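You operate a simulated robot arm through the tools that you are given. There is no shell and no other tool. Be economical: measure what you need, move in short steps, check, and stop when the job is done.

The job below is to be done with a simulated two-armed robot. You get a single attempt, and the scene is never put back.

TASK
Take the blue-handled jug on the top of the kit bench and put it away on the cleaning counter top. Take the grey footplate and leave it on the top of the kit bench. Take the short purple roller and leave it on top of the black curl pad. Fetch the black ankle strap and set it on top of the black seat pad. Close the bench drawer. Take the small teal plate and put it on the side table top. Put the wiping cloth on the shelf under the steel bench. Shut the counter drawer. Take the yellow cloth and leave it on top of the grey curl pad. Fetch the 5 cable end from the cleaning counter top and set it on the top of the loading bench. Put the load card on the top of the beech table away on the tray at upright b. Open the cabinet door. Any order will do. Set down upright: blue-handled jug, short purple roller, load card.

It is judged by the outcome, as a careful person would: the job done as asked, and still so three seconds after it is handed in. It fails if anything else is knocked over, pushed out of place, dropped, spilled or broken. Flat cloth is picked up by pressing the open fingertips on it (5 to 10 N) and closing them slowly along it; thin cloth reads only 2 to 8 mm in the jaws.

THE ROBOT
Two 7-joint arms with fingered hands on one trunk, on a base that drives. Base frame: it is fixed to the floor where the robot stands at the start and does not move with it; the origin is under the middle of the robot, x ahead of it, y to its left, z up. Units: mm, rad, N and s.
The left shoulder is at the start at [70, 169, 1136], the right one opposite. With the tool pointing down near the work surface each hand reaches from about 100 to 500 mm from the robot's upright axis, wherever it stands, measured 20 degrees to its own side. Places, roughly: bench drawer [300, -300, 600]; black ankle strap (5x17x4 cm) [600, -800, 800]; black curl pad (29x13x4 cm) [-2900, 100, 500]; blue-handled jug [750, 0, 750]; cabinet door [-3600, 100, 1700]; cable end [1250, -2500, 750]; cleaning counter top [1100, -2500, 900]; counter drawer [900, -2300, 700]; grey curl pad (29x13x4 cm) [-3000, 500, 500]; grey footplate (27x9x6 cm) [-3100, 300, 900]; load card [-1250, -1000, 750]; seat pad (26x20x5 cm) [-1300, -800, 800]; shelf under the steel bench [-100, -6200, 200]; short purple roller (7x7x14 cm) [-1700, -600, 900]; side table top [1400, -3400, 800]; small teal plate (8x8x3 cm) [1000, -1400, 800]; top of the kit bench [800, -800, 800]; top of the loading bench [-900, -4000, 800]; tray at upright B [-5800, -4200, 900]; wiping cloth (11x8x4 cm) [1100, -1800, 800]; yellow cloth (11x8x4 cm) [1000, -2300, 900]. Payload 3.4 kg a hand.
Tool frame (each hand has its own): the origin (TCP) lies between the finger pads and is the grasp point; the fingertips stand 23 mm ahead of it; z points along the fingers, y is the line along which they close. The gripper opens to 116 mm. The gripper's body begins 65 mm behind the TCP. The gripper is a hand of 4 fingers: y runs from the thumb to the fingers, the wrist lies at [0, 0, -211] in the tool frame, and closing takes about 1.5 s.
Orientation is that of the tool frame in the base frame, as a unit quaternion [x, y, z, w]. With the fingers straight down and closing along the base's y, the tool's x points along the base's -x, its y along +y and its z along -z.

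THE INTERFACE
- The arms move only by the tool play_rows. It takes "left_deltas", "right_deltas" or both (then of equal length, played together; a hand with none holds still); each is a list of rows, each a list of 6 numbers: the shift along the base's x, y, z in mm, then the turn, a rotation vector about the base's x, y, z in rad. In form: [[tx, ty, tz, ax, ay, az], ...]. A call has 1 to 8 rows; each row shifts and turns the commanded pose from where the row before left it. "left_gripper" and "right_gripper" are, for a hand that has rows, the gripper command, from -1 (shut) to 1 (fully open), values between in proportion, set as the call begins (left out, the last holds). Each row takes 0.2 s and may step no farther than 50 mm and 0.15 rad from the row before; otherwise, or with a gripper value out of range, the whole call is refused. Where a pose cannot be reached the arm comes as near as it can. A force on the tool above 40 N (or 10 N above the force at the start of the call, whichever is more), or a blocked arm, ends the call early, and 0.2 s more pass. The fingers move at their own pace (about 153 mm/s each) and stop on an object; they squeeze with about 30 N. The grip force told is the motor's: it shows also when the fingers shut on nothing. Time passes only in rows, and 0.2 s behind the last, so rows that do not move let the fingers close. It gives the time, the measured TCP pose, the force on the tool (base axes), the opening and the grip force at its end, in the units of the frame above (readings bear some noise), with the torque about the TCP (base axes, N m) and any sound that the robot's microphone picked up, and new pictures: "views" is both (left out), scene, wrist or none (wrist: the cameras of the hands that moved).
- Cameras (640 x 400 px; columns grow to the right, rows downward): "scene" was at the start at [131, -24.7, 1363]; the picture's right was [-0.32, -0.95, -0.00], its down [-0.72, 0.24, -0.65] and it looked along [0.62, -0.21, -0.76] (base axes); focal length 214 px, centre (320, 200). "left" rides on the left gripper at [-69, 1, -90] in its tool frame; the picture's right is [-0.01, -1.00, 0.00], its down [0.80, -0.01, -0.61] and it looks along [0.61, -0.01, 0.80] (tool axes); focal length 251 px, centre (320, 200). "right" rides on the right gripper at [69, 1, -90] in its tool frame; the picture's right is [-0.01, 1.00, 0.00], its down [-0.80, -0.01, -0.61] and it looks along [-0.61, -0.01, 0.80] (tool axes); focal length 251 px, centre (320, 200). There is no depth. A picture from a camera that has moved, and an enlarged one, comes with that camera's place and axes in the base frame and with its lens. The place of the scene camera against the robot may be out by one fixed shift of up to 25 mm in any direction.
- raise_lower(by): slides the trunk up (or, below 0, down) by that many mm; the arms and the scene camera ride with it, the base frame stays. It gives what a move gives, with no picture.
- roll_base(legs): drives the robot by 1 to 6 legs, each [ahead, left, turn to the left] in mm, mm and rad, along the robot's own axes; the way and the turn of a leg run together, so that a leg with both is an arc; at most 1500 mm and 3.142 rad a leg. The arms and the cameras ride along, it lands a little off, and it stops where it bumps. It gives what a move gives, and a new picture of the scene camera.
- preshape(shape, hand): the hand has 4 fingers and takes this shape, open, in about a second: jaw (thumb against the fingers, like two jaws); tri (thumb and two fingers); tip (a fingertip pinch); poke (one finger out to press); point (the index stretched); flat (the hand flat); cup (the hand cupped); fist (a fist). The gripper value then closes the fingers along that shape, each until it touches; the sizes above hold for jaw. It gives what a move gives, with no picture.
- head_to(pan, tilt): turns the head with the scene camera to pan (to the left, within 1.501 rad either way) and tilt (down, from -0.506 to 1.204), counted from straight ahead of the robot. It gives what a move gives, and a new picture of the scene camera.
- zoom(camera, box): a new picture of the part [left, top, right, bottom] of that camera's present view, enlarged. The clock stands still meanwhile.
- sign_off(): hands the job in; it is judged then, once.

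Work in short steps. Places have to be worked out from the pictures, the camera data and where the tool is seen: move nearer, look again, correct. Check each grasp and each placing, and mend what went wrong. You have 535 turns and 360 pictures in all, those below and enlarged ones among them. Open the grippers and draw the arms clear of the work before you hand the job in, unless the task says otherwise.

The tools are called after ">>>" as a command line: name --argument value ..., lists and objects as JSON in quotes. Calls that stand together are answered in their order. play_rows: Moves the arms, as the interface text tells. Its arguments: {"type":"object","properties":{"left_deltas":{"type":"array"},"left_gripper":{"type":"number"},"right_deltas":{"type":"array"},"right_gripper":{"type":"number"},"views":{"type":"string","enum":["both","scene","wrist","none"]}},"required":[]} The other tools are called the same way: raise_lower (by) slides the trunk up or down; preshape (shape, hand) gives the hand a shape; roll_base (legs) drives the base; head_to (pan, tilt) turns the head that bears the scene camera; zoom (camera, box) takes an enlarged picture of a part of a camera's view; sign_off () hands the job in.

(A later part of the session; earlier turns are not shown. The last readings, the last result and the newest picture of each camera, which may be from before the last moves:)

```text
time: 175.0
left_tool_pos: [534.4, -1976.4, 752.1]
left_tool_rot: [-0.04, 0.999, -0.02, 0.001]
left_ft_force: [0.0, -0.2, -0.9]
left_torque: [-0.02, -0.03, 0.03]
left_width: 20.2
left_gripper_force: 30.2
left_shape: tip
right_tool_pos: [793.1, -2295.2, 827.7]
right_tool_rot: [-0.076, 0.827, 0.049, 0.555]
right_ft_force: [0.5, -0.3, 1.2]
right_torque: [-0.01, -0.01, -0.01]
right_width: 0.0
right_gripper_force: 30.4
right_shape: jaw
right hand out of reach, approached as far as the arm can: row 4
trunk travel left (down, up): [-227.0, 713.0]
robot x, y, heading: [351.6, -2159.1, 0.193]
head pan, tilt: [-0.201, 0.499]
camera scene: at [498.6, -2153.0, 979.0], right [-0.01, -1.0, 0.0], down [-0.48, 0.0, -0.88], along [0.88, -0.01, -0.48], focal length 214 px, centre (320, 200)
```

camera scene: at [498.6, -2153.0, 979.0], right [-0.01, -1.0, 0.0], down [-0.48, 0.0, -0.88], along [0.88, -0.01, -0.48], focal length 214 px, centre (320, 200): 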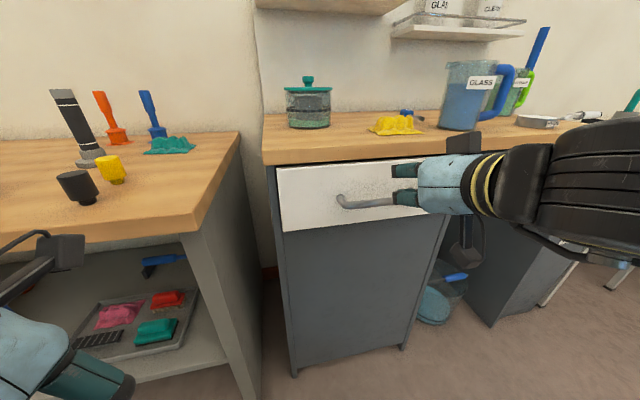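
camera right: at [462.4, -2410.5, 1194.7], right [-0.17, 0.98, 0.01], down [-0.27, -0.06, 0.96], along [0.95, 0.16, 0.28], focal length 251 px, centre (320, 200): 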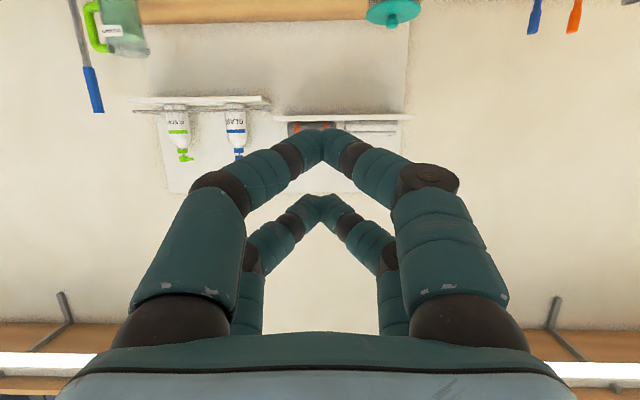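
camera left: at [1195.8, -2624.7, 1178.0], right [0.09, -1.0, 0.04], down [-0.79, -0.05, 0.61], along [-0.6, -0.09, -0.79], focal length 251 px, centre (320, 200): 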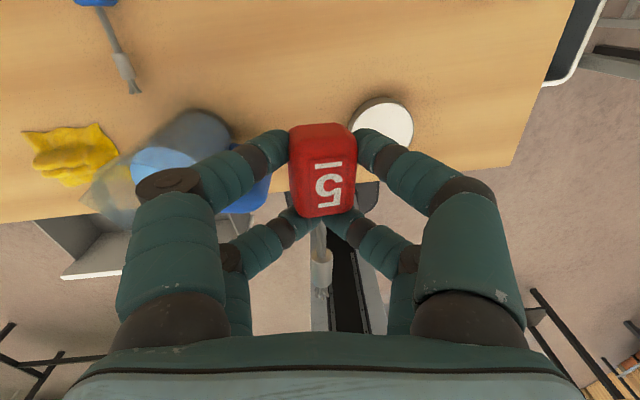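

The drawer stays shut. Next the wiping cloth at about (1074, -1777): I back off, raise the trunk, and turn the right hand down.

>>> roll_base --legs '[[-170, 0, 0]]'

>>> raise_lower --by 290

>>> play_rows --right_deltas '[[-15, 0, 0, -0.028, 0.147, 0], [-15, 0, 0, -0.028, 0.147, 0], [-15, 0, 0, -0.028, 0.147, 0], [-15, 0, 0, -0.028, 0.147, 0], [-15, 0, 0, -0.028, 0.147, 0], [-15, 0, 0, -0.028, 0.147, 0]]' --right_gripper 1 --views "none"

>>> roll_base --legs '[[0, 390, 0], [290, 0, 0]]'

```text
time: 176.5
left_tool_pos: [365.6, -2009.1, 749.6]
left_tool_rot: [-0.041, 0.999, -0.02, 0.002]
left_ft_force: [-0.1, -0.9, -0.9]
left_torque: [0.0, -0.01, 0.0]
left_width: 20.2
left_gripper_force: 30.4
left_shape: tip
right_tool_pos: [624.2, -2326.6, 826.8]
right_tool_rot: [-0.077, 0.827, 0.05, 0.554]
right_ft_force: [-0.5, -0.4, 0.0]
right_torque: [-0.01, 0.05, 0.01]
right_width: 0.0
right_gripper_force: 30.3
right_shape: jaw
trunk travel left (down, up): [-227.0, 713.0]
robot x, y, heading: [182.4, -2196.7, 0.186]
head pan, tilt: [-0.201, 0.499]
camera scene: at [330.1, -2185.8, 979.1], right [-0.01, -1.0, 0.0], down [-0.48, 0.0, -0.88], along [0.88, -0.01, -0.48], focal length 214 px, centre (320, 200)
```

scene: 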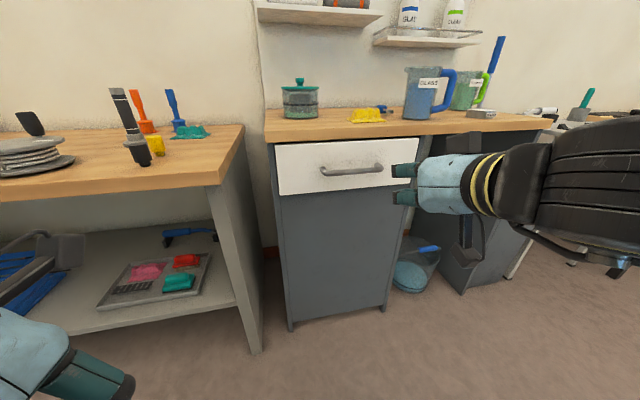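

```text
time: 179.4
left_tool_pos: [366.8, -2009.2, 1039.9]
left_tool_rot: [-0.04, 0.999, -0.019, 0.001]
left_ft_force: [0.0, -0.4, -0.6]
left_torque: [-0.01, 0.01, 0.02]
left_width: 20.2
left_gripper_force: 30.4
left_shape: tip
right_tool_pos: [623.0, -2326.6, 1116.8]
right_tool_rot: [-0.076, 0.827, 0.05, 0.555]
right_ft_force: [-0.6, 0.7, -0.7]
right_torque: [-0.01, 0.04, -0.02]
right_width: 0.0
right_gripper_force: 29.9
right_shape: jaw
trunk travel left (down, up): [-517.0, 423.0]
robot x, y, heading: [183.8, -2196.4, 0.192]
head pan, tilt: [-0.201, 0.499]
```

```text
time: 180.8
left_tool_pos: [367.6, -2008.4, 1039.8]
left_tool_rot: [-0.04, 0.999, -0.019, 0.002]
left_ft_force: [0.4, -0.7, -0.6]
left_torque: [-0.01, 0.0, -0.05]
left_width: 20.1
left_gripper_force: 29.7
left_shape: tip
right_tool_pos: [533.8, -2326.1, 1115.8]
right_tool_rot: [-0.093, 0.986, 0.011, 0.139]
right_ft_force: [0.0, -0.2, 0.1]
right_torque: [0.01, -0.02, -0.01]
right_width: 116.2
right_gripper_force: 0.1
right_shape: jaw
trunk travel left (down, up): [-517.0, 423.0]
robot x, y, heading: [182.4, -2196.1, 0.193]
head pan, tilt: [-0.201, 0.499]
```

```text
time: 184.8
left_tool_pos: [573.9, -1573.3, 1039.8]
left_tool_rot: [-0.041, 0.999, -0.02, 0.0]
left_ft_force: [0.3, 0.2, -1.9]
left_torque: [-0.03, 0.03, -0.01]
left_width: 20.5
left_gripper_force: 29.8
left_shape: tip
right_tool_pos: [741.6, -1890.6, 1115.7]
right_tool_rot: [-0.092, 0.986, 0.01, 0.141]
right_ft_force: [0.8, -0.8, 0.4]
right_torque: [0.01, 0.01, 0.0]
right_width: 115.9
right_gripper_force: 0.1
right_shape: jaw
trunk travel left (down, up): [-517.0, 423.0]
robot x, y, heading: [392.7, -1760.1, 0.186]
head pan, tilt: [-0.201, 0.499]
camera scene: at [538.8, -1750.1, 1268.9], right [-0.01, -1.0, 0.0], down [-0.48, 0.0, -0.88], along [0.88, -0.01, -0.48], focal length 214 px, centre (320, 200)
```

scene: 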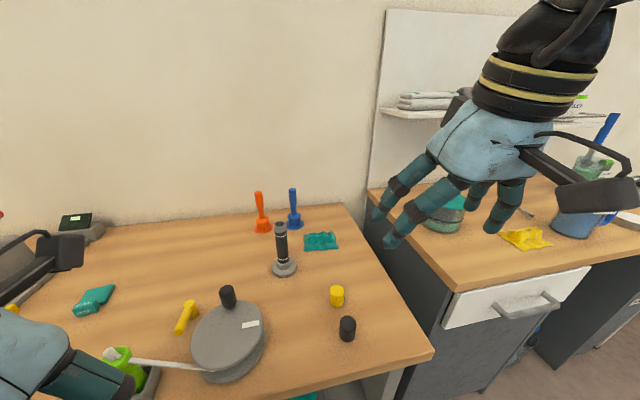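

Cloth at about (1072, -1777); torch beside it at (965, -1680). I drive 75 ahead and move the right hand over it.

>>> roll_base --legs '[[75, 0, 0.005]]'

>>> play_rows --right_deltas '[[40, 14, -18, 0, 0, 0], [40, 14, -18, 0, 0, 0], [40, 14, -18, 0, 0, 0], [40, 14, -18, 0, 0, 0], [35, 14, -18, 0, 0, 0], [30, 14, -18, 0, 0, 0]]' --views "both"

```text
time: 185.8
left_tool_pos: [647.2, -1558.0, 1039.5]
left_tool_rot: [-0.044, 0.999, -0.019, 0.001]
left_ft_force: [-0.3, -0.1, -0.5]
left_torque: [0.0, 0.02, 0.02]
left_width: 20.3
left_gripper_force: 30.2
left_shape: tip
right_tool_pos: [816.6, -1875.3, 1115.6]
right_tool_rot: [-0.095, 0.985, 0.01, 0.14]
right_ft_force: [0.4, 0.7, 0.4]
right_torque: [0.01, 0.03, 0.0]
right_width: 115.9
right_gripper_force: 0.1
right_shape: jaw
trunk travel left (down, up): [-517.0, 423.0]
robot x, y, heading: [464.5, -1746.2, 0.199]
head pan, tilt: [-0.201, 0.499]
camera scene: at [613.1, -1734.7, 1268.9], right [0.0, -1.0, 0.0], down [-0.48, 0.0, -0.88], along [0.88, 0.0, -0.48], focal length 214 px, centre (320, 200)
```

scene: 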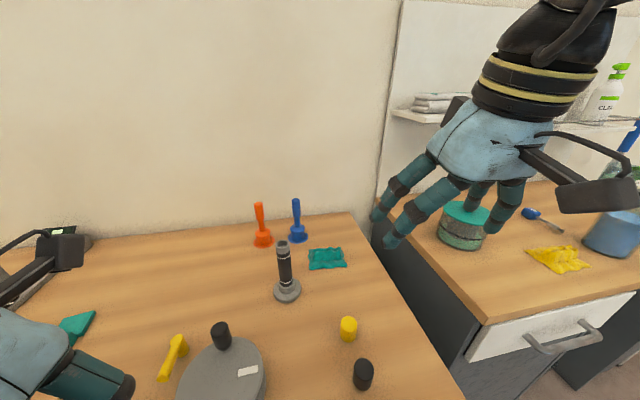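

```text
time: 187.2
left_tool_pos: [648.9, -1558.4, 1039.6]
left_tool_rot: [-0.043, 0.999, -0.018, 0.0]
left_ft_force: [-0.1, 0.6, -0.7]
left_torque: [-0.01, 0.05, -0.03]
left_width: 20.2
left_gripper_force: 29.9
left_shape: tip
right_tool_pos: [1045.7, -1796.5, 1009.3]
right_tool_rot: [-0.094, 0.986, 0.011, 0.14]
right_ft_force: [0.6, -0.4, -0.7]
right_torque: [0.01, 0.01, 0.02]
right_width: 115.9
right_gripper_force: 0.0
right_shape: jaw
right hand out of reach, approached as far as the arm can: row 6
trunk travel left (down, up): [-517.0, 423.0]
robot x, y, heading: [465.8, -1742.7, 0.195]
head pan, tilt: [-0.201, 0.499]
camera scene: at [614.9, -1735.0, 1268.7], right [0.0, -1.0, 0.0], down [-0.48, 0.0, -0.88], along [0.88, 0.0, -0.48], focal length 214 px, centre (320, 200)
camera right: at [956.9, -1813.6, 1077.0], right [-0.18, 0.98, 0.0], down [0.58, 0.11, 0.8], along [0.79, 0.14, -0.59], focal length 251 px, centre (320, 200)
```

scene: 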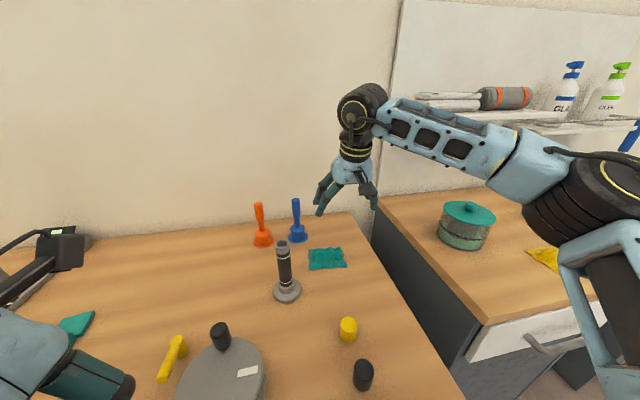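
right: 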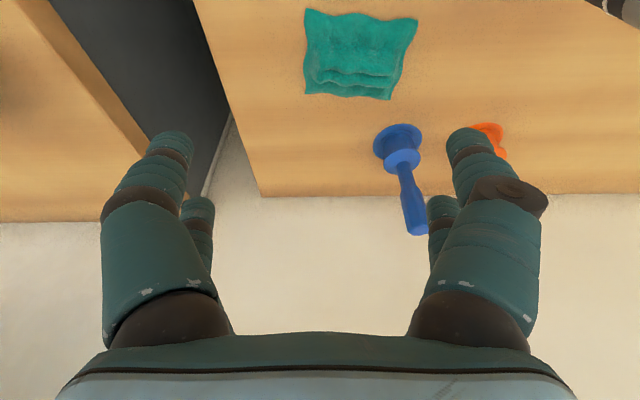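

Cloth centre by wrist camera: (1064, -1755). I tilt a little more and descend towards it, half open.

>>> play_rows --right_deltas '[[4, 13, -25, 0.028, -0.147, 0], [5, 13, -25, 0, 0, 0], [5, 14, -25, 0, 0, 0], [0, 0, -25, 0, 0, 0]]' --right_gripper 0.3 --views "wrist"

```text
time: 188.2
left_tool_pos: [647.3, -1557.9, 1039.7]
left_tool_rot: [-0.044, 0.999, -0.019, 0.001]
left_ft_force: [-0.2, -0.7, -0.9]
left_torque: [0.0, 0.02, -0.01]
left_width: 20.2
left_gripper_force: 30.0
left_shape: tip
right_tool_pos: [1057.2, -1757.1, 910.9]
right_tool_rot: [-0.094, 0.972, 0.018, 0.216]
right_ft_force: [0.7, 0.1, -0.2]
right_torque: [-0.02, -0.06, -0.02]
right_width: 75.6
right_gripper_force: 0.1
right_shape: jaw
trunk travel left (down, up): [-517.0, 423.0]
robot x, y, heading: [467.3, -1746.8, 0.2]
head pan, tilt: [-0.201, 0.499]
camera right: at [958.3, -1775.5, 962.7], right [-0.18, 0.98, 0.0], down [0.46, 0.09, 0.89], along [0.87, 0.16, -0.46], focal length 251 px, centre (320, 200)
```

right: 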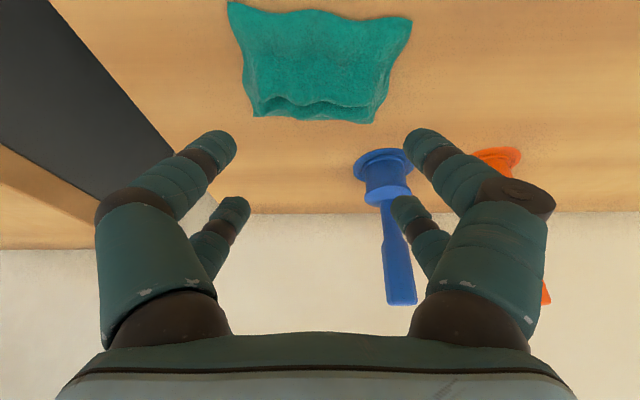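

Centred. I descend until the fingertips press lightly.

>>> play_rows --right_deltas '[[0, 0, -25, 0, 0, 0], [0, 0, -25, 0, 0, 0], [0, 0, -18, 0, 0, 0], [0, 0, -8, 0, 0, 0], [0, 0, -6, 0, 0, 0], [0, 0, -5, 0, 0, 0]]' --views "wrist"

```text
time: 189.4
left_tool_pos: [644.0, -1558.5, 1039.6]
left_tool_rot: [-0.043, 0.999, -0.018, 0.003]
left_ft_force: [-0.6, -0.2, -0.6]
left_torque: [0.03, 0.0, 0.03]
left_width: 20.3
left_gripper_force: 29.5
left_shape: tip
right_tool_pos: [1053.1, -1763.0, 839.3]
right_tool_rot: [-0.094, 0.97, 0.024, 0.224]
right_ft_force: [-3.3, -0.5, 18.7]
right_torque: [0.88, 0.49, 0.21]
right_width: 76.1
right_gripper_force: 0.0
right_shape: jaw
right hand out of reach, approached as far as the arm can: row 2, 3, 5
trunk travel left (down, up): [-517.0, 423.0]
robot x, y, heading: [465.9, -1744.7, 0.196]
head pan, tilt: [-0.201, 0.499]
stopped in row 5 (right hand): the force on the tool passed its limit (the readings are from after the stop); the commanded pose is now the measured one
camera right: at [954.3, -1782.6, 890.8], right [-0.18, 0.98, 0.01], down [0.44, 0.07, 0.89], along [0.88, 0.17, -0.45], focal length 251 px, centre (320, 200)
```

right: 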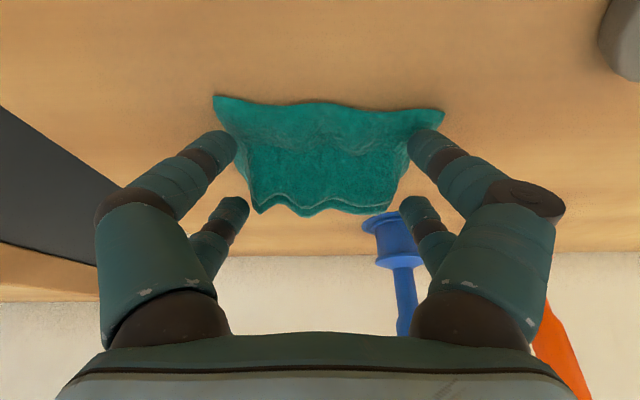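

The fingertips bear at 19 N with the cloth between them. I ease 5 mm up and close slowly.

>>> play_rows --right_deltas '[[0, 0, 4, 0, 0, 0], [0, 0, 0, 0, 0, 0]]' --right_gripper -0.2 --views "none"

>>> play_rows --right_deltas '[[0, 0, 0, 0, 0, 0], [0, 0, 0, 0, 0, 0], [0, 0, 0, 0, 0, 0], [0, 0, 0, 0, 0, 0], [0, 0, 0, 0, 0, 0]]' --right_gripper -1 --views "wrist"

```text
time: 190.1
left_tool_pos: [645.4, -1559.7, 1039.5]
left_tool_rot: [-0.044, 0.999, -0.019, 0.002]
left_ft_force: [-0.6, 0.1, -1.5]
left_torque: [0.02, 0.03, -0.01]
left_width: 20.2
left_gripper_force: 30.1
left_shape: tip
right_tool_pos: [1053.2, -1765.9, 841.0]
right_tool_rot: [-0.093, 0.971, 0.022, 0.22]
right_ft_force: [0.7, -3.8, 7.2]
right_torque: [-0.38, 0.02, 0.0]
right_width: 45.2
right_gripper_force: 30.0
right_shape: jaw
trunk travel left (down, up): [-517.0, 423.0]
robot x, y, heading: [466.1, -1744.0, 0.193]
head pan, tilt: [-0.201, 0.499]
```

```text
time: 191.2
left_tool_pos: [646.7, -1558.6, 1040.2]
left_tool_rot: [-0.043, 0.999, -0.018, 0.002]
left_ft_force: [0.6, 0.3, -0.7]
left_torque: [-0.03, 0.03, 0.05]
left_width: 20.3
left_gripper_force: 30.4
left_shape: tip
right_tool_pos: [1054.7, -1764.4, 839.2]
right_tool_rot: [-0.093, 0.97, 0.022, 0.222]
right_ft_force: [-0.4, -2.3, 2.7]
right_torque: [-0.23, 0.04, 0.01]
right_width: 44.4
right_gripper_force: 29.9
right_shape: jaw
trunk travel left (down, up): [-517.0, 423.0]
robot x, y, heading: [461.6, -1747.9, 0.202]
head pan, tilt: [-0.201, 0.499]
camera right: at [955.7, -1783.0, 891.7], right [-0.18, 0.98, 0.01], down [0.45, 0.08, 0.89], along [0.88, 0.16, -0.45], focal length 251 px, centre (320, 200)
```

right: 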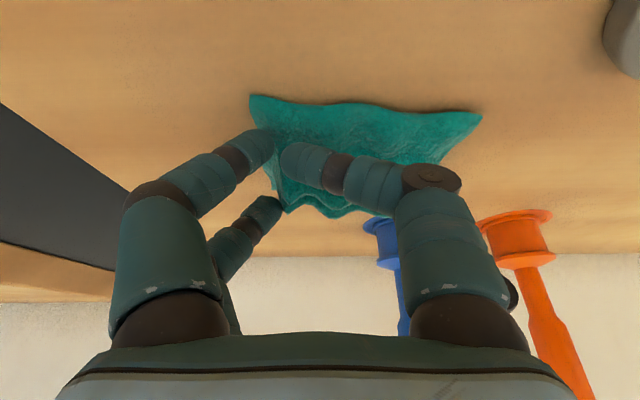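

One side slid over and pinched the near edge. I test by lifting a little.

>>> play_rows --right_deltas '[[0, 0, 15, 0, 0, 0], [0, 0, 25, 0, 0, 0], [0, 0, 25, 0, 0, 0]]' --views "wrist"

```text
time: 192.1
left_tool_pos: [646.8, -1558.3, 1039.4]
left_tool_rot: [-0.043, 0.999, -0.02, 0.002]
left_ft_force: [-0.1, 0.5, -0.5]
left_torque: [0.01, 0.01, 0.04]
left_width: 20.3
left_gripper_force: 30.2
left_shape: tip
right_tool_pos: [1054.6, -1764.8, 904.8]
right_tool_rot: [-0.092, 0.971, 0.021, 0.22]
right_ft_force: [-0.7, -0.4, -0.1]
right_torque: [0.02, 0.04, -0.01]
right_width: 42.9
right_gripper_force: 30.2
right_shape: jaw
trunk travel left (down, up): [-517.0, 423.0]
robot x, y, heading: [462.7, -1747.6, 0.198]
head pan, tilt: [-0.201, 0.499]
camera right: at [956.4, -1783.1, 956.7], right [-0.18, 0.98, 0.01], down [0.45, 0.08, 0.89], along [0.88, 0.16, -0.45], focal length 251 px, centre (320, 200)
```

right: 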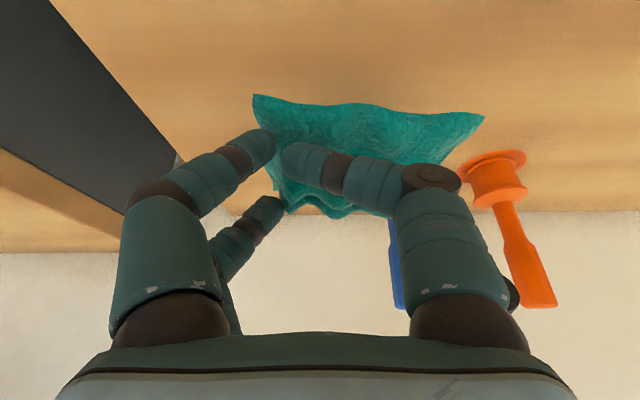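

The cloth is held. I retract, back away and turn right to face the far end of the room.

>>> play_rows --right_deltas '[[0, -10, 35, 0, 0, 0], [-20, -20, 35, 0, 0, 0], [-35, -20, 25, 0, 0, 0], [-40, -10, 0, 0, 0, 0], [-40, -10, 0, 0, 0, 0], [-40, -10, 0, 0, 0, 0]]' --views "none"

>>> roll_base --legs '[[-550, 0, 0], [0, 0, -1.75]]'

>>> head_to --pan 0.0 --tilt 0.25

```text
time: 193.4
left_tool_pos: [646.3, -1559.3, 1039.6]
left_tool_rot: [-0.044, 0.999, -0.018, 0.002]
left_ft_force: [0.7, -0.5, 0.1]
left_torque: [0.01, -0.03, -0.01]
left_width: 20.3
left_gripper_force: 29.6
left_shape: tip
right_tool_pos: [878.2, -1844.8, 1000.6]
right_tool_rot: [-0.093, 0.97, 0.023, 0.222]
right_ft_force: [0.7, -0.5, -0.5]
right_torque: [0.05, 0.02, -0.03]
right_width: 38.5
right_gripper_force: 30.1
right_shape: jaw
trunk travel left (down, up): [-517.0, 423.0]
robot x, y, heading: [464.6, -1744.3, 0.2]
head pan, tilt: [-0.201, 0.499]
```

```text
time: 200.8
left_tool_pos: [79.4, -2065.1, 1039.7]
left_tool_rot: [0.739, 0.673, -0.012, -0.014]
left_ft_force: [-0.4, -0.3, 0.1]
left_torque: [0.01, -0.03, -0.02]
left_width: 20.2
left_gripper_force: 30.2
left_shape: tip
right_tool_pos: [-244.9, -2242.2, 1000.3]
right_tool_rot: [0.686, 0.693, -0.156, 0.158]
right_ft_force: [0.2, -0.2, 0.1]
right_torque: [0.05, 0.0, -0.02]
right_width: 38.4
right_gripper_force: 30.4
right_shape: jaw
trunk travel left (down, up): [-517.0, 423.0]
robot x, y, heading: [-71.7, -1853.7, -1.552]
head pan, tilt: [-0.201, 0.499]
camera scene: at [-81.1, -1991.2, 1269.0], right [-0.98, 0.18, 0.0], down [0.09, 0.47, -0.88], along [-0.16, -0.86, -0.48], focal length 214 px, centre (320, 200)
```

scene: 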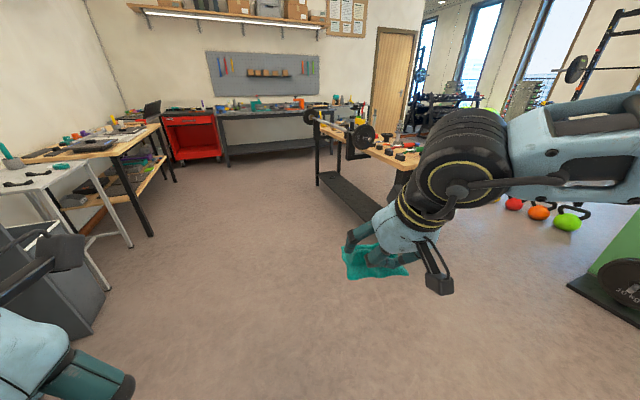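

```text
time: 201.6
left_tool_pos: [78.6, -2063.6, 1040.7]
left_tool_rot: [0.739, 0.674, -0.013, -0.014]
left_ft_force: [0.1, -0.9, -0.5]
left_torque: [0.0, -0.03, 0.03]
left_width: 20.1
left_gripper_force: 29.7
left_shape: tip
right_tool_pos: [-244.6, -2240.7, 999.7]
right_tool_rot: [0.686, 0.693, -0.156, 0.159]
right_ft_force: [0.0, -0.2, 0.1]
right_torque: [0.01, -0.01, 0.03]
right_width: 38.4
right_gripper_force: 29.5
right_shape: jaw
trunk travel left (down, up): [-517.0, 423.0]
robot x, y, heading: [-73.8, -1856.2, -1.559]
head pan, tilt: [0.0, 0.25]
camera scene: at [-62.9, -1995.1, 1292.0], right [-1.0, -0.02, 0.0], down [0.0, 0.25, -0.97], along [0.02, -0.97, -0.25], focal length 214 px, centre (320, 200)
```

scene: 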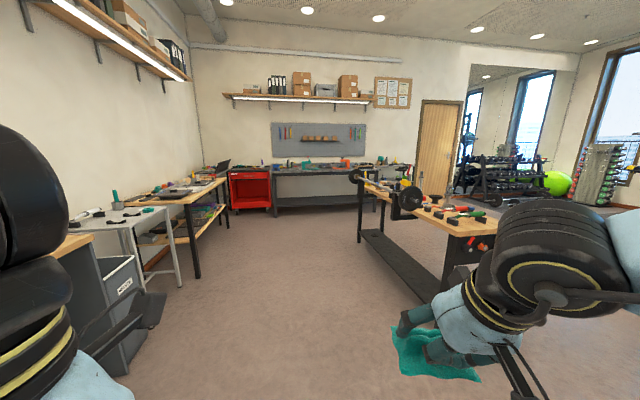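

The loading bench is the wooden table to the right; the steel bench stands under the pegboard at the far end. I drive ahead and turn to the loading bench.

>>> roll_base --legs '[[1400, 100, 0], [0, 0, -1.43]]'

>>> head_to --pan 0.0 --tilt 0.5

```text
time: 212.2
left_tool_pos: [-150.3, -3432.2, 1039.9]
left_tool_rot: [1.0, 0.015, 0.0, -0.019]
left_ft_force: [0.8, -0.3, -1.1]
left_torque: [0.02, 0.0, -0.02]
left_width: 20.1
left_gripper_force: 29.8
left_shape: tip
right_tool_pos: [-365.4, -3133.8, 999.8]
right_tool_rot: [0.973, 0.065, -0.221, 0.016]
right_ft_force: [0.2, 0.8, -0.4]
right_torque: [0.0, 0.02, 0.03]
right_width: 38.6
right_gripper_force: 29.5
right_shape: jaw
trunk travel left (down, up): [-517.0, 423.0]
robot x, y, heading: [41.9, -3262.4, -2.999]
head pan, tilt: [0.0, 0.25]
camera scene: at [-92.2, -3277.1, 1292.1], right [-0.14, 0.99, 0.0], down [0.24, 0.03, -0.97], along [-0.96, -0.14, -0.25], focal length 214 px, centre (320, 200)
```

scene: 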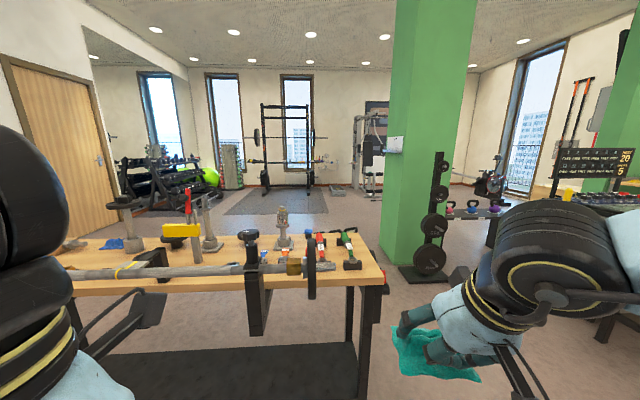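

```text
time: 212.9
left_tool_pos: [-149.7, -3433.0, 1039.6]
left_tool_rot: [1.0, 0.015, 0.0, -0.018]
left_ft_force: [-0.3, -0.2, -1.2]
left_torque: [0.0, 0.01, -0.02]
left_width: 20.2
left_gripper_force: 30.2
left_shape: tip
right_tool_pos: [-366.0, -3135.1, 999.3]
right_tool_rot: [0.973, 0.065, -0.222, 0.016]
right_ft_force: [0.2, 0.3, -1.1]
right_torque: [-0.01, 0.01, 0.03]
right_width: 38.2
right_gripper_force: 30.2
right_shape: jaw
trunk travel left (down, up): [-517.0, 423.0]
robot x, y, heading: [46.0, -3256.7, -2.999]
head pan, tilt: [0.0, 0.499]
camera scene: at [-89.8, -3276.8, 1269.0], right [-0.14, 0.99, 0.0], down [0.47, 0.07, -0.88], along [-0.87, -0.12, -0.48], focal length 214 px, centre (320, 200)
```

scene: 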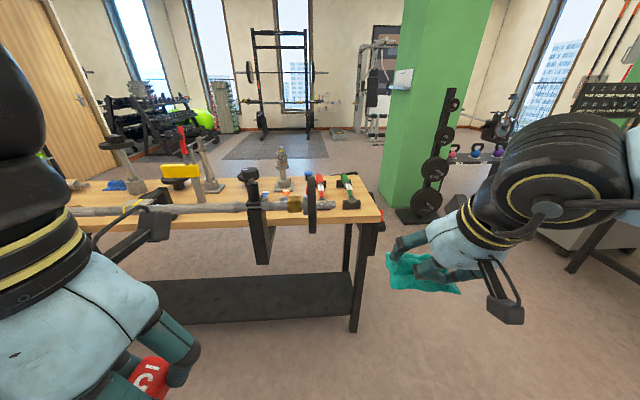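

>>> zoom --camera "scene" --box '[60, 140, 400, 280]'

>>> zoom --camera "scene" --box '[220, 150, 400, 262]'

```text
1.88 times, centred on (230, 210) of scene
camera zoom: at [-89.8, -3276.8, 1269.0], right [-0.14, 0.99, 0.0], down [0.47, 0.07, -0.88], along [-0.87, -0.12, -0.48], focal length 404 px, centre (489, 181)
```

zoom: 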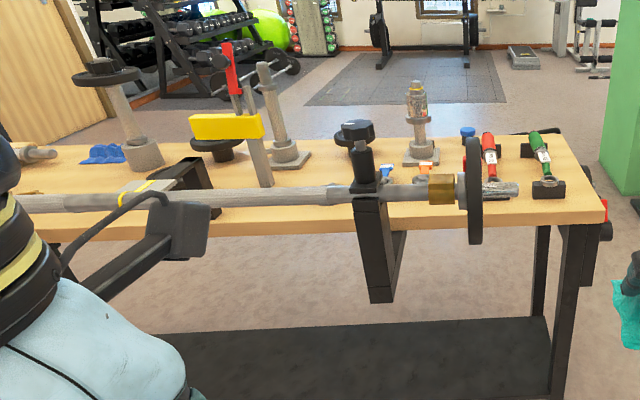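

```text
3.56 times, centred on (310, 206) of scene
camera zoom: at [-89.8, -3276.8, 1269.0], right [-0.14, 0.99, 0.0], down [0.47, 0.07, -0.88], along [-0.87, -0.12, -0.48], focal length 763 px, centre (356, 179)
```

zoom: 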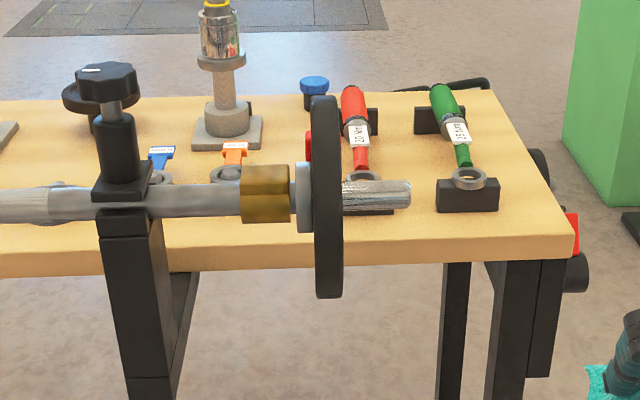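

The free strip on the bench is its right end, right of the green wrench rack. I shift right so the left hand lines up, and go nearer.

>>> roll_base --legs '[[0, -370, 0], [300, 0, 0]]'

>>> head_to --pan 0.4 --tilt 0.7

```text
time: 216.9
left_tool_pos: [-498.0, -3104.0, 1039.1]
left_tool_rot: [1.0, 0.013, 0.0, -0.018]
left_ft_force: [-0.2, 0.3, -0.5]
left_torque: [0.0, -0.01, 0.0]
left_width: 20.4
left_gripper_force: 30.1
left_shape: tip
right_tool_pos: [-712.2, -2804.2, 999.4]
right_tool_rot: [0.973, 0.063, -0.221, 0.015]
right_ft_force: [0.2, -0.1, -0.5]
right_torque: [0.0, 0.01, 0.0]
right_width: 38.4
right_gripper_force: 29.8
right_shape: jaw
trunk travel left (down, up): [-517.0, 423.0]
robot x, y, heading: [-300.2, -2931.4, -3.005]
head pan, tilt: [0.0, 0.499]
camera scene: at [-436.2, -2947.8, 1268.9], right [-0.14, 0.99, 0.0], down [0.47, 0.07, -0.88], along [-0.87, -0.12, -0.48], focal length 214 px, centre (320, 200)
```

scene: 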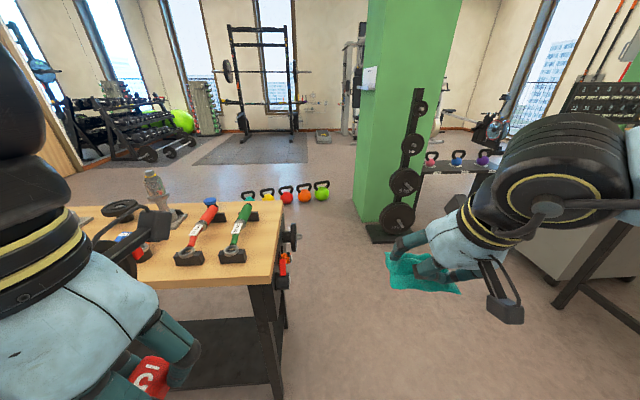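

```text
time: 217.8
left_tool_pos: [-497.7, -3102.5, 1039.5]
left_tool_rot: [1.0, 0.013, -0.001, -0.019]
left_ft_force: [-0.5, -0.3, -0.5]
left_torque: [0.0, 0.01, -0.01]
left_width: 20.2
left_gripper_force: 30.1
left_shape: tip
right_tool_pos: [-711.4, -2804.8, 1001.3]
right_tool_rot: [0.973, 0.064, -0.222, 0.016]
right_ft_force: [0.1, 0.1, 0.8]
right_torque: [0.01, -0.01, -0.03]
right_width: 38.4
right_gripper_force: 29.6
right_shape: jaw
trunk travel left (down, up): [-517.0, 423.0]
robot x, y, heading: [-304.3, -2926.8, -3.002]
head pan, tilt: [0.4, 0.7]
camera scene: at [-418.6, -2978.7, 1251.3], right [-0.51, 0.86, 0.0], down [0.55, 0.33, -0.77], along [-0.66, -0.39, -0.64], focal length 214 px, centre (320, 200)
```

scene: 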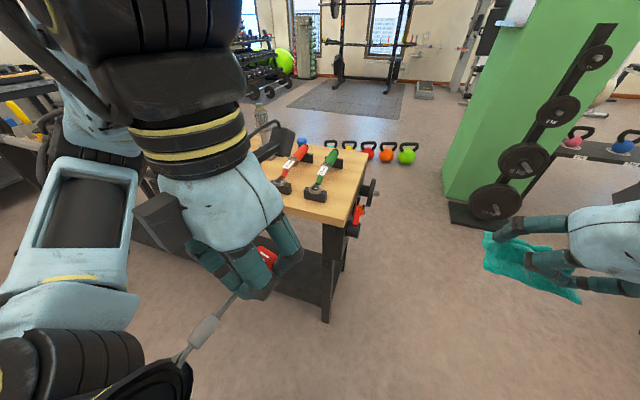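

I drive 60 mm ahead and bring the left hand over the strip for a wrist look.

>>> roll_base --legs '[[60, 0, 0]]'

>>> play_rows --left_deltas '[[-40, -8, 0, 0, 0, 0], [-40, -8, 0, 0, 0, 0], [-40, -8, 0, 0, 0, 0], [-40, -8, 0, 0, 0, 0], [-40, -8, 0, 0, 0, 0], [-40, -8, 0, 0, 0, 0]]' --views "both"

```text
time: 218.8
left_tool_pos: [-557.6, -3111.9, 1040.1]
left_tool_rot: [1.0, 0.013, 0.0, -0.018]
left_ft_force: [-0.2, -0.2, -0.1]
left_torque: [0.0, -0.03, 0.0]
left_width: 20.2
left_gripper_force: 31.0
left_shape: tip
right_tool_pos: [-772.0, -2812.9, 1000.6]
right_tool_rot: [0.973, 0.064, -0.221, 0.015]
right_ft_force: [-0.8, 0.4, -0.9]
right_torque: [0.01, -0.05, 0.0]
right_width: 38.4
right_gripper_force: 30.1
right_shape: jaw
trunk travel left (down, up): [-517.0, 423.0]
robot x, y, heading: [-363.5, -2937.5, -3.001]
head pan, tilt: [0.4, 0.7]
camera scene: at [-479.1, -2987.2, 1251.2], right [-0.51, 0.86, 0.0], down [0.55, 0.33, -0.76], along [-0.66, -0.39, -0.64], focal length 214 px, centre (320, 200)
```

scene: 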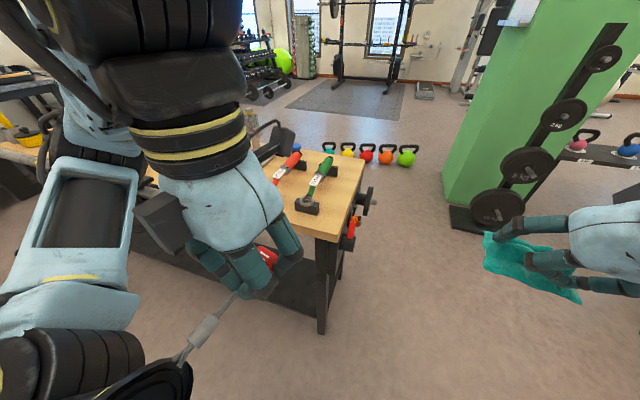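

```text
time: 220.2
left_tool_pos: [-798.5, -3160.9, 1039.6]
left_tool_rot: [1.0, 0.013, 0.0, -0.018]
left_ft_force: [-0.3, -1.0, -1.5]
left_torque: [0.03, -0.02, 0.03]
left_width: 20.1
left_gripper_force: 29.9
left_shape: tip
right_tool_pos: [-772.2, -2812.1, 1000.4]
right_tool_rot: [0.973, 0.064, -0.221, 0.016]
right_ft_force: [-0.3, -0.6, 0.2]
right_torque: [0.04, -0.03, -0.02]
right_width: 38.3
right_gripper_force: 30.0
right_shape: jaw
trunk travel left (down, up): [-517.0, 423.0]
robot x, y, heading: [-362.1, -2934.9, -3.004]
head pan, tilt: [0.4, 0.7]
camera scene: at [-479.5, -2986.8, 1251.1], right [-0.51, 0.86, 0.0], down [0.55, 0.33, -0.76], along [-0.66, -0.39, -0.64], focal length 214 px, centre (320, 200)
camera left: at [-867.8, -3165.5, 1128.8], right [-0.04, 1.0, 0.04], down [0.79, 0.01, 0.61], along [0.61, 0.05, -0.79], focal length 251 px, centre (320, 200)
```

scene: 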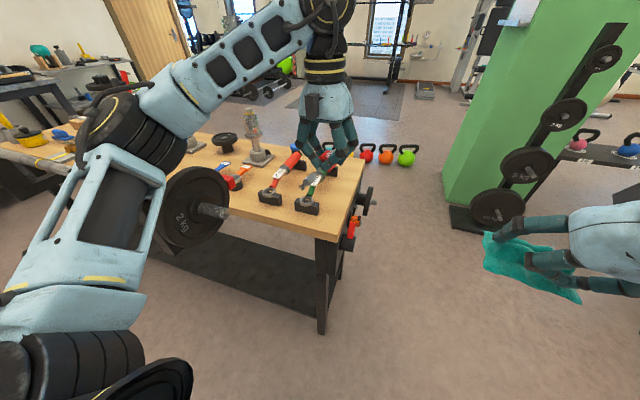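
left: 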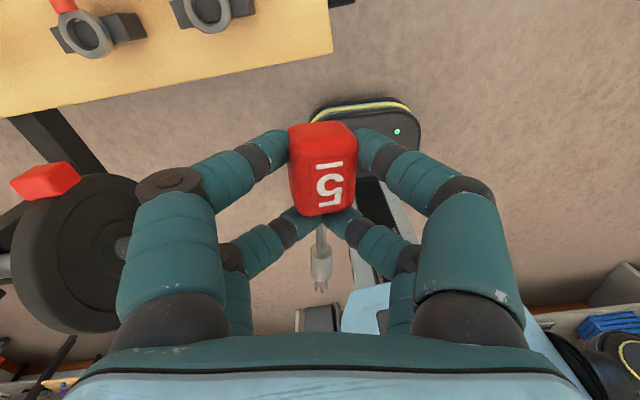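

Strip by the wrist view: y from about -3212 to -3139, front edge x about -829. The wire trails 90 mm, so the TCP must go to x -935. I drive 85 more ahead and extend.

>>> roll_base --legs '[[85, 0, 0]]'

>>> play_rows --left_deltas '[[-25, 0, -20, 0, 0, 0], [-25, 0, -30, 0, 0, 0], [0, 0, -40, 0, 0, 0], [0, 0, -30, 0, 0, 0]]' --views "both"

```text
time: 221.2
left_tool_pos: [-882.1, -3170.8, 1039.4]
left_tool_rot: [1.0, 0.014, 0.0, -0.019]
left_ft_force: [-0.1, -0.1, -1.1]
left_torque: [-0.02, -0.03, -0.04]
left_width: 19.9
left_gripper_force: 30.2
left_shape: tip
right_tool_pos: [-855.0, -2823.8, 1000.7]
right_tool_rot: [0.973, 0.064, -0.221, 0.016]
right_ft_force: [-0.3, 0.2, 0.1]
right_torque: [-0.01, -0.03, 0.02]
right_width: 38.3
right_gripper_force: 30.1
right_shape: jaw
trunk travel left (down, up): [-517.0, 423.0]
robot x, y, heading: [-444.9, -2950.3, -3.002]
head pan, tilt: [0.4, 0.7]
camera scene: at [-563.4, -2998.8, 1251.2], right [-0.51, 0.86, 0.0], down [0.55, 0.33, -0.76], along [-0.66, -0.39, -0.64], focal length 214 px, centre (320, 200)
```

scene: 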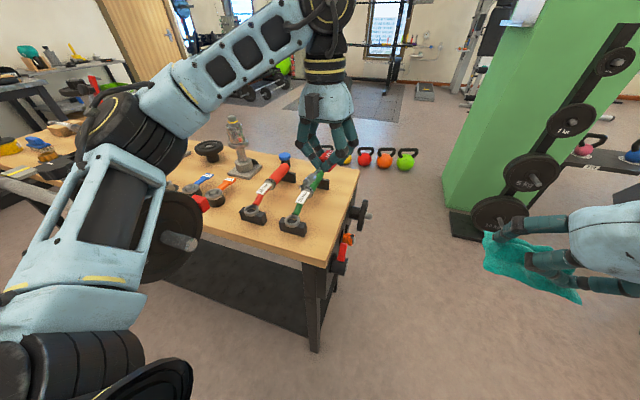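

```text
time: 222.2
left_tool_pos: [-938.5, -3160.9, 921.1]
left_tool_rot: [1.0, 0.011, 0.002, -0.013]
left_ft_force: [-0.2, -0.2, -0.8]
left_torque: [0.01, 0.03, 0.03]
left_width: 19.7
left_gripper_force: 30.1
left_shape: tip
right_tool_pos: [-859.8, -2814.2, 998.5]
right_tool_rot: [0.974, 0.061, -0.219, 0.021]
right_ft_force: [0.1, 0.5, -0.1]
right_torque: [0.01, -0.02, 0.03]
right_width: 38.4
right_gripper_force: 30.1
right_shape: jaw
trunk travel left (down, up): [-517.0, 423.0]
robot x, y, heading: [-446.9, -2945.5, -3.009]
head pan, tilt: [0.4, 0.7]
camera scene: at [-569.5, -2986.9, 1251.6], right [-0.51, 0.86, -0.01], down [0.56, 0.32, -0.76], along [-0.65, -0.4, -0.64], focal length 214 px, centre (320, 200)
camera left: at [-1007.0, -3165.3, 1010.7], right [-0.03, 1.0, 0.03], down [0.79, 0.01, 0.61], along [0.61, 0.04, -0.79], focal length 251 px, centre (320, 200)
```

scene: 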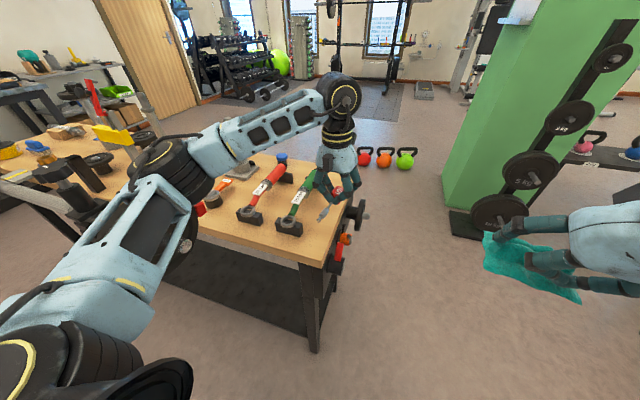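
left: 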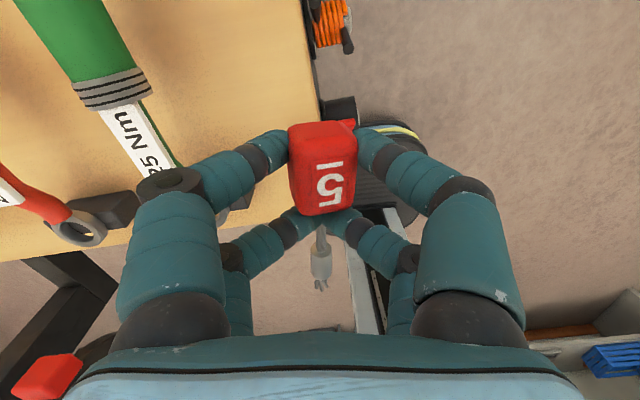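

The table's right edge is close under the head, so I shift 29 mm left (-y), turn slightly to match the bench, and descend.

>>> play_rows --left_deltas '[[0, -15, 0, 0, 0, 0.14], [0, -15, -15, 0, 0, 0], [0, 0, -20, 0, 0, 0]]' --views "both"

```text
time: 223.2
left_tool_pos: [-964.2, -3166.0, 885.9]
left_tool_rot: [0.998, 0.054, 0.001, -0.012]
left_ft_force: [-0.6, -0.1, -1.0]
left_torque: [0.03, -0.02, 0.02]
left_width: 19.9
left_gripper_force: 29.8
left_shape: tip
right_tool_pos: [-868.6, -2791.1, 996.0]
right_tool_rot: [0.975, 0.036, -0.219, 0.016]
right_ft_force: [-0.3, 0.5, 0.0]
right_torque: [-0.04, -0.02, -0.01]
right_width: 38.6
right_gripper_force: 29.7
right_shape: jaw
trunk travel left (down, up): [-517.0, 423.0]
robot x, y, heading: [-461.0, -2950.1, -3.057]
head pan, tilt: [0.4, 0.7]
stopped in row 3 (left hand): the arm was blocked; the commanded pose is now the measured one
camera scene: at [-586.7, -2977.7, 1250.5], right [-0.47, 0.88, -0.02], down [0.58, 0.29, -0.77], along [-0.67, -0.37, -0.64], focal length 214 px, centre (320, 200)
camera left: at [-1032.3, -3174.0, 974.5], right [-0.12, 0.99, 0.02], down [0.79, 0.08, 0.61], along [0.6, 0.09, -0.79], focal length 251 px, centre (320, 200)
```

scene: 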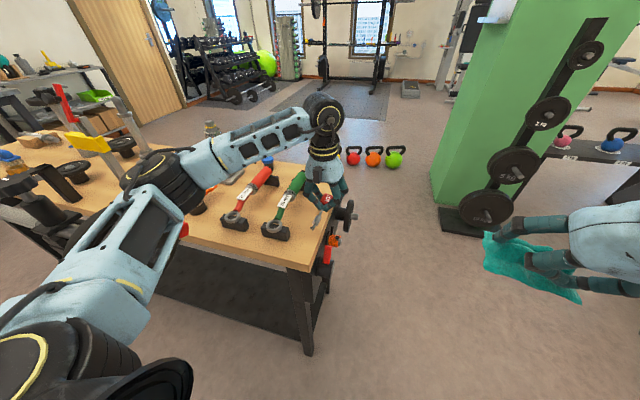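
left: 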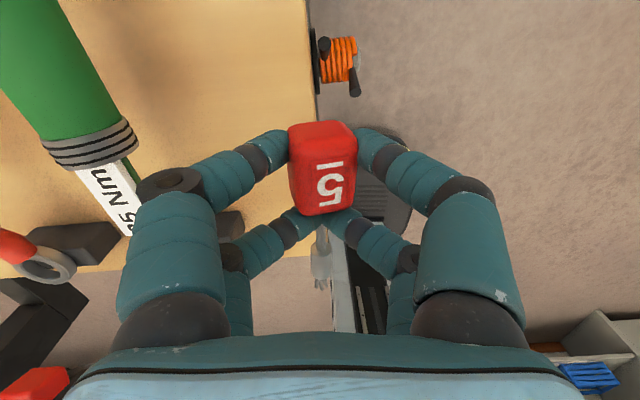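

The forearm is blocked: likely the elbow meets the barbell. I lift the hand at once and look.

>>> play_rows --left_deltas '[[0, 10, 30, 0, 0, 0], [10, 10, 40, 0, 0, 0], [0, 0, 40, 0, 0, 0]]' --views "scene"

```text
time: 224.0
left_tool_pos: [-943.9, -3161.0, 995.5]
left_tool_rot: [0.998, 0.059, -0.002, -0.019]
left_ft_force: [-0.1, 0.5, 0.2]
left_torque: [0.03, 0.01, 0.03]
left_width: 19.5
left_gripper_force: 30.2
left_shape: tip
right_tool_pos: [-862.1, -2807.6, 999.7]
right_tool_rot: [0.974, 0.042, -0.222, 0.012]
right_ft_force: [0.5, 0.4, -1.1]
right_torque: [0.02, 0.03, -0.03]
right_width: 38.4
right_gripper_force: 29.9
right_shape: jaw
trunk travel left (down, up): [-517.0, 423.0]
robot x, y, heading: [-460.9, -2955.4, -3.052]
head pan, tilt: [0.4, 0.7]
camera scene: at [-577.2, -2994.7, 1251.3], right [-0.47, 0.88, 0.0], down [0.57, 0.3, -0.77], along [-0.67, -0.36, -0.64], focal length 214 px, centre (320, 200)
```

scene: 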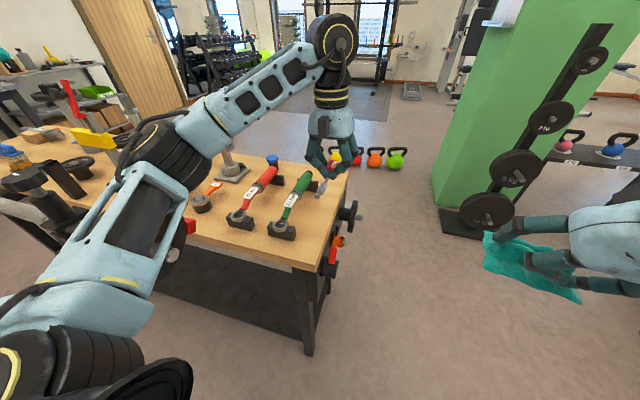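

Placing from this side puts the elbow on the barbell. I withdraw and will place from the bench's north end instead, hand turned so the wire lies along the bench end.

>>> play_rows --left_deltas '[[40, 8, 20, 0, 0, 0], [40, 8, 10, 0, 0, 0], [40, 8, 0, 0, 0, 0], [40, 8, 0, 0, 0, 0], [40, 8, 0, 0, 0, 0], [40, 8, 0, 0, 0, 0]]' --views "none"

>>> roll_base --legs '[[-400, 0, 0]]'

>>> zoom --camera "scene" --box '[0, 120, 340, 330]'

```text
time: 225.4
left_tool_pos: [-705.7, -3113.5, 1025.4]
left_tool_rot: [0.998, 0.059, -0.003, -0.018]
left_ft_force: [-0.1, 0.6, -0.9]
left_torque: [0.04, 0.05, 0.02]
left_width: 19.0
left_gripper_force: 30.0
left_shape: tip
right_tool_pos: [-861.9, -2807.9, 1001.5]
right_tool_rot: [0.974, 0.042, -0.222, 0.011]
right_ft_force: [0.5, 0.1, -0.6]
right_torque: [0.0, -0.01, 0.03]
right_width: 38.4
right_gripper_force: 29.6
right_shape: jaw
trunk travel left (down, up): [-517.0, 423.0]
robot x, y, heading: [-458.9, -2954.6, -3.052]
head pan, tilt: [0.4, 0.7]
```

```text
time: 227.9
left_tool_pos: [-309.1, -3075.9, 1025.0]
left_tool_rot: [0.998, 0.058, -0.002, -0.019]
left_ft_force: [-0.1, 0.3, -1.2]
left_torque: [-0.02, 0.0, -0.02]
left_width: 19.1
left_gripper_force: 30.4
left_shape: tip
right_tool_pos: [-464.9, -2771.5, 1001.5]
right_tool_rot: [0.974, 0.04, -0.222, 0.011]
right_ft_force: [0.1, -0.4, -0.3]
right_torque: [-0.03, 0.03, -0.01]
right_width: 38.4
right_gripper_force: 30.4
right_shape: jaw
trunk travel left (down, up): [-517.0, 423.0]
robot x, y, heading: [-64.7, -2918.1, -3.051]
head pan, tilt: [0.4, 0.7]
camera scene: at [-180.4, -2959.4, 1251.3], right [-0.47, 0.88, 0.0], down [0.57, 0.3, -0.76], along [-0.68, -0.36, -0.64], focal length 214 px, centre (320, 200)
```

scene: 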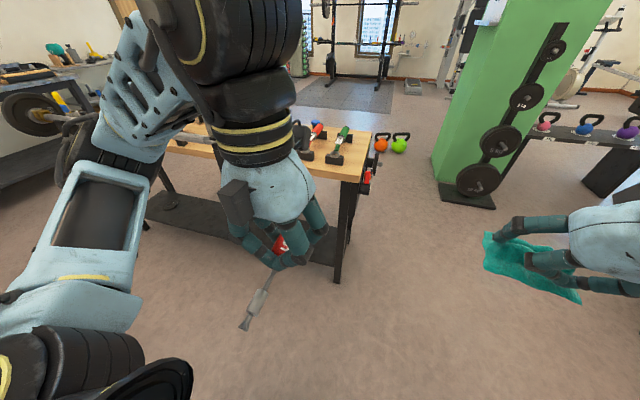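

```text
1.88 times, centred on (170, 225) of scene
camera zoom: at [-180.4, -2959.4, 1251.3], right [-0.47, 0.88, 0.0], down [0.57, 0.3, -0.76], along [-0.68, -0.36, -0.64], focal length 404 px, centre (602, 153)
```

zoom: 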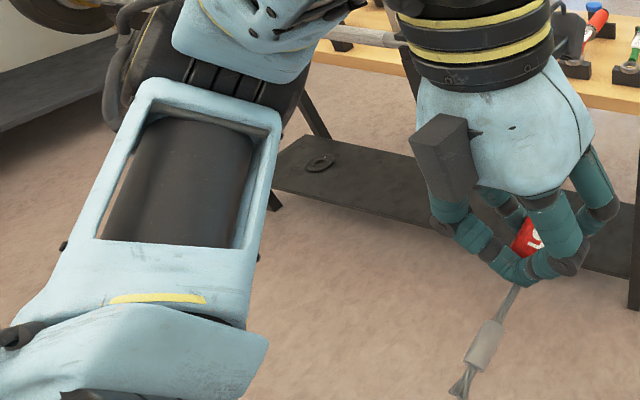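

I must check the barbell and its plate; I turn left a bit so the arm does not hide it.

>>> roll_base --legs '[[-150, -150, 0.6]]'

>>> head_to --pan -0.1 --tilt 0.45

```text
time: 230.0
left_tool_pos: [-94.2, -2993.2, 1025.2]
left_tool_rot: [0.936, 0.351, -0.008, -0.017]
left_ft_force: [-0.7, 0.3, -0.7]
left_torque: [0.0, 0.03, 0.02]
left_width: 19.0
left_gripper_force: 30.3
left_shape: tip
right_tool_pos: [-395.0, -2829.5, 1000.5]
right_tool_rot: [0.919, 0.326, -0.209, 0.075]
right_ft_force: [0.0, 0.8, -0.3]
right_torque: [0.03, 0.0, -0.01]
right_width: 38.5
right_gripper_force: 29.9
right_shape: jaw
trunk travel left (down, up): [-517.0, 423.0]
robot x, y, heading: [19.2, -2722.4, -2.454]
head pan, tilt: [0.4, 0.7]
camera scene: at [-52.8, -2828.4, 1251.3], right [-0.89, 0.46, 0.0], down [0.3, 0.57, -0.76], along [-0.36, -0.68, -0.64], focal length 214 px, centre (320, 200)
```

scene: 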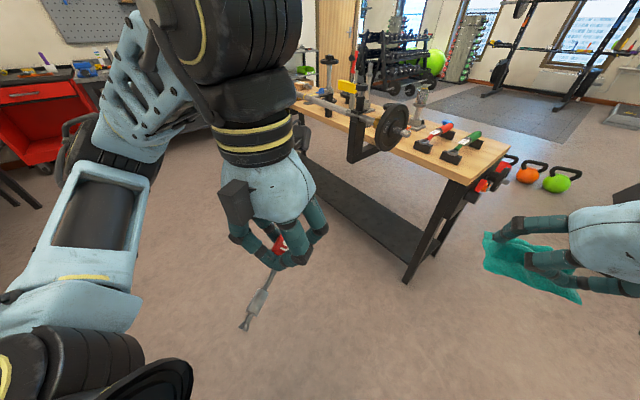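

```text
time: 230.9
left_tool_pos: [-94.9, -2994.0, 1024.6]
left_tool_rot: [0.937, 0.35, -0.008, -0.018]
left_ft_force: [-0.7, -0.6, -0.3]
left_torque: [-0.01, -0.02, -0.01]
left_width: 18.9
left_gripper_force: 29.6
left_shape: tip
right_tool_pos: [-393.7, -2829.0, 1000.7]
right_tool_rot: [0.919, 0.326, -0.21, 0.075]
right_ft_force: [-0.1, -0.2, -0.1]
right_torque: [-0.01, -0.02, 0.03]
right_width: 38.3
right_gripper_force: 29.6
right_shape: jaw
trunk travel left (down, up): [-517.0, 423.0]
robot x, y, heading: [17.2, -2720.3, -2.454]
head pan, tilt: [-0.099, 0.45]
camera scene: at [-89.8, -2804.4, 1273.4], right [-0.56, 0.83, 0.0], down [0.36, 0.24, -0.9], along [-0.75, -0.5, -0.44], focal length 214 px, centre (320, 200)
```

scene: 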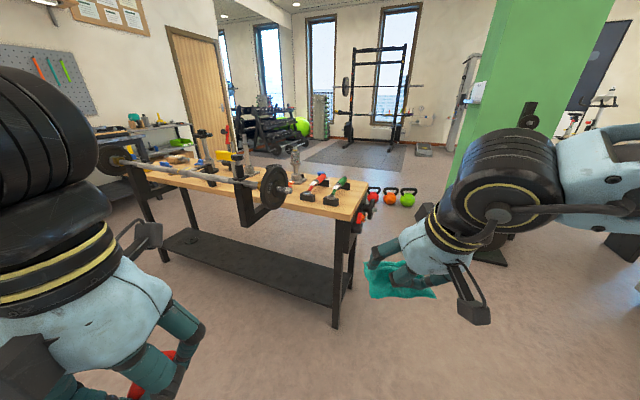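

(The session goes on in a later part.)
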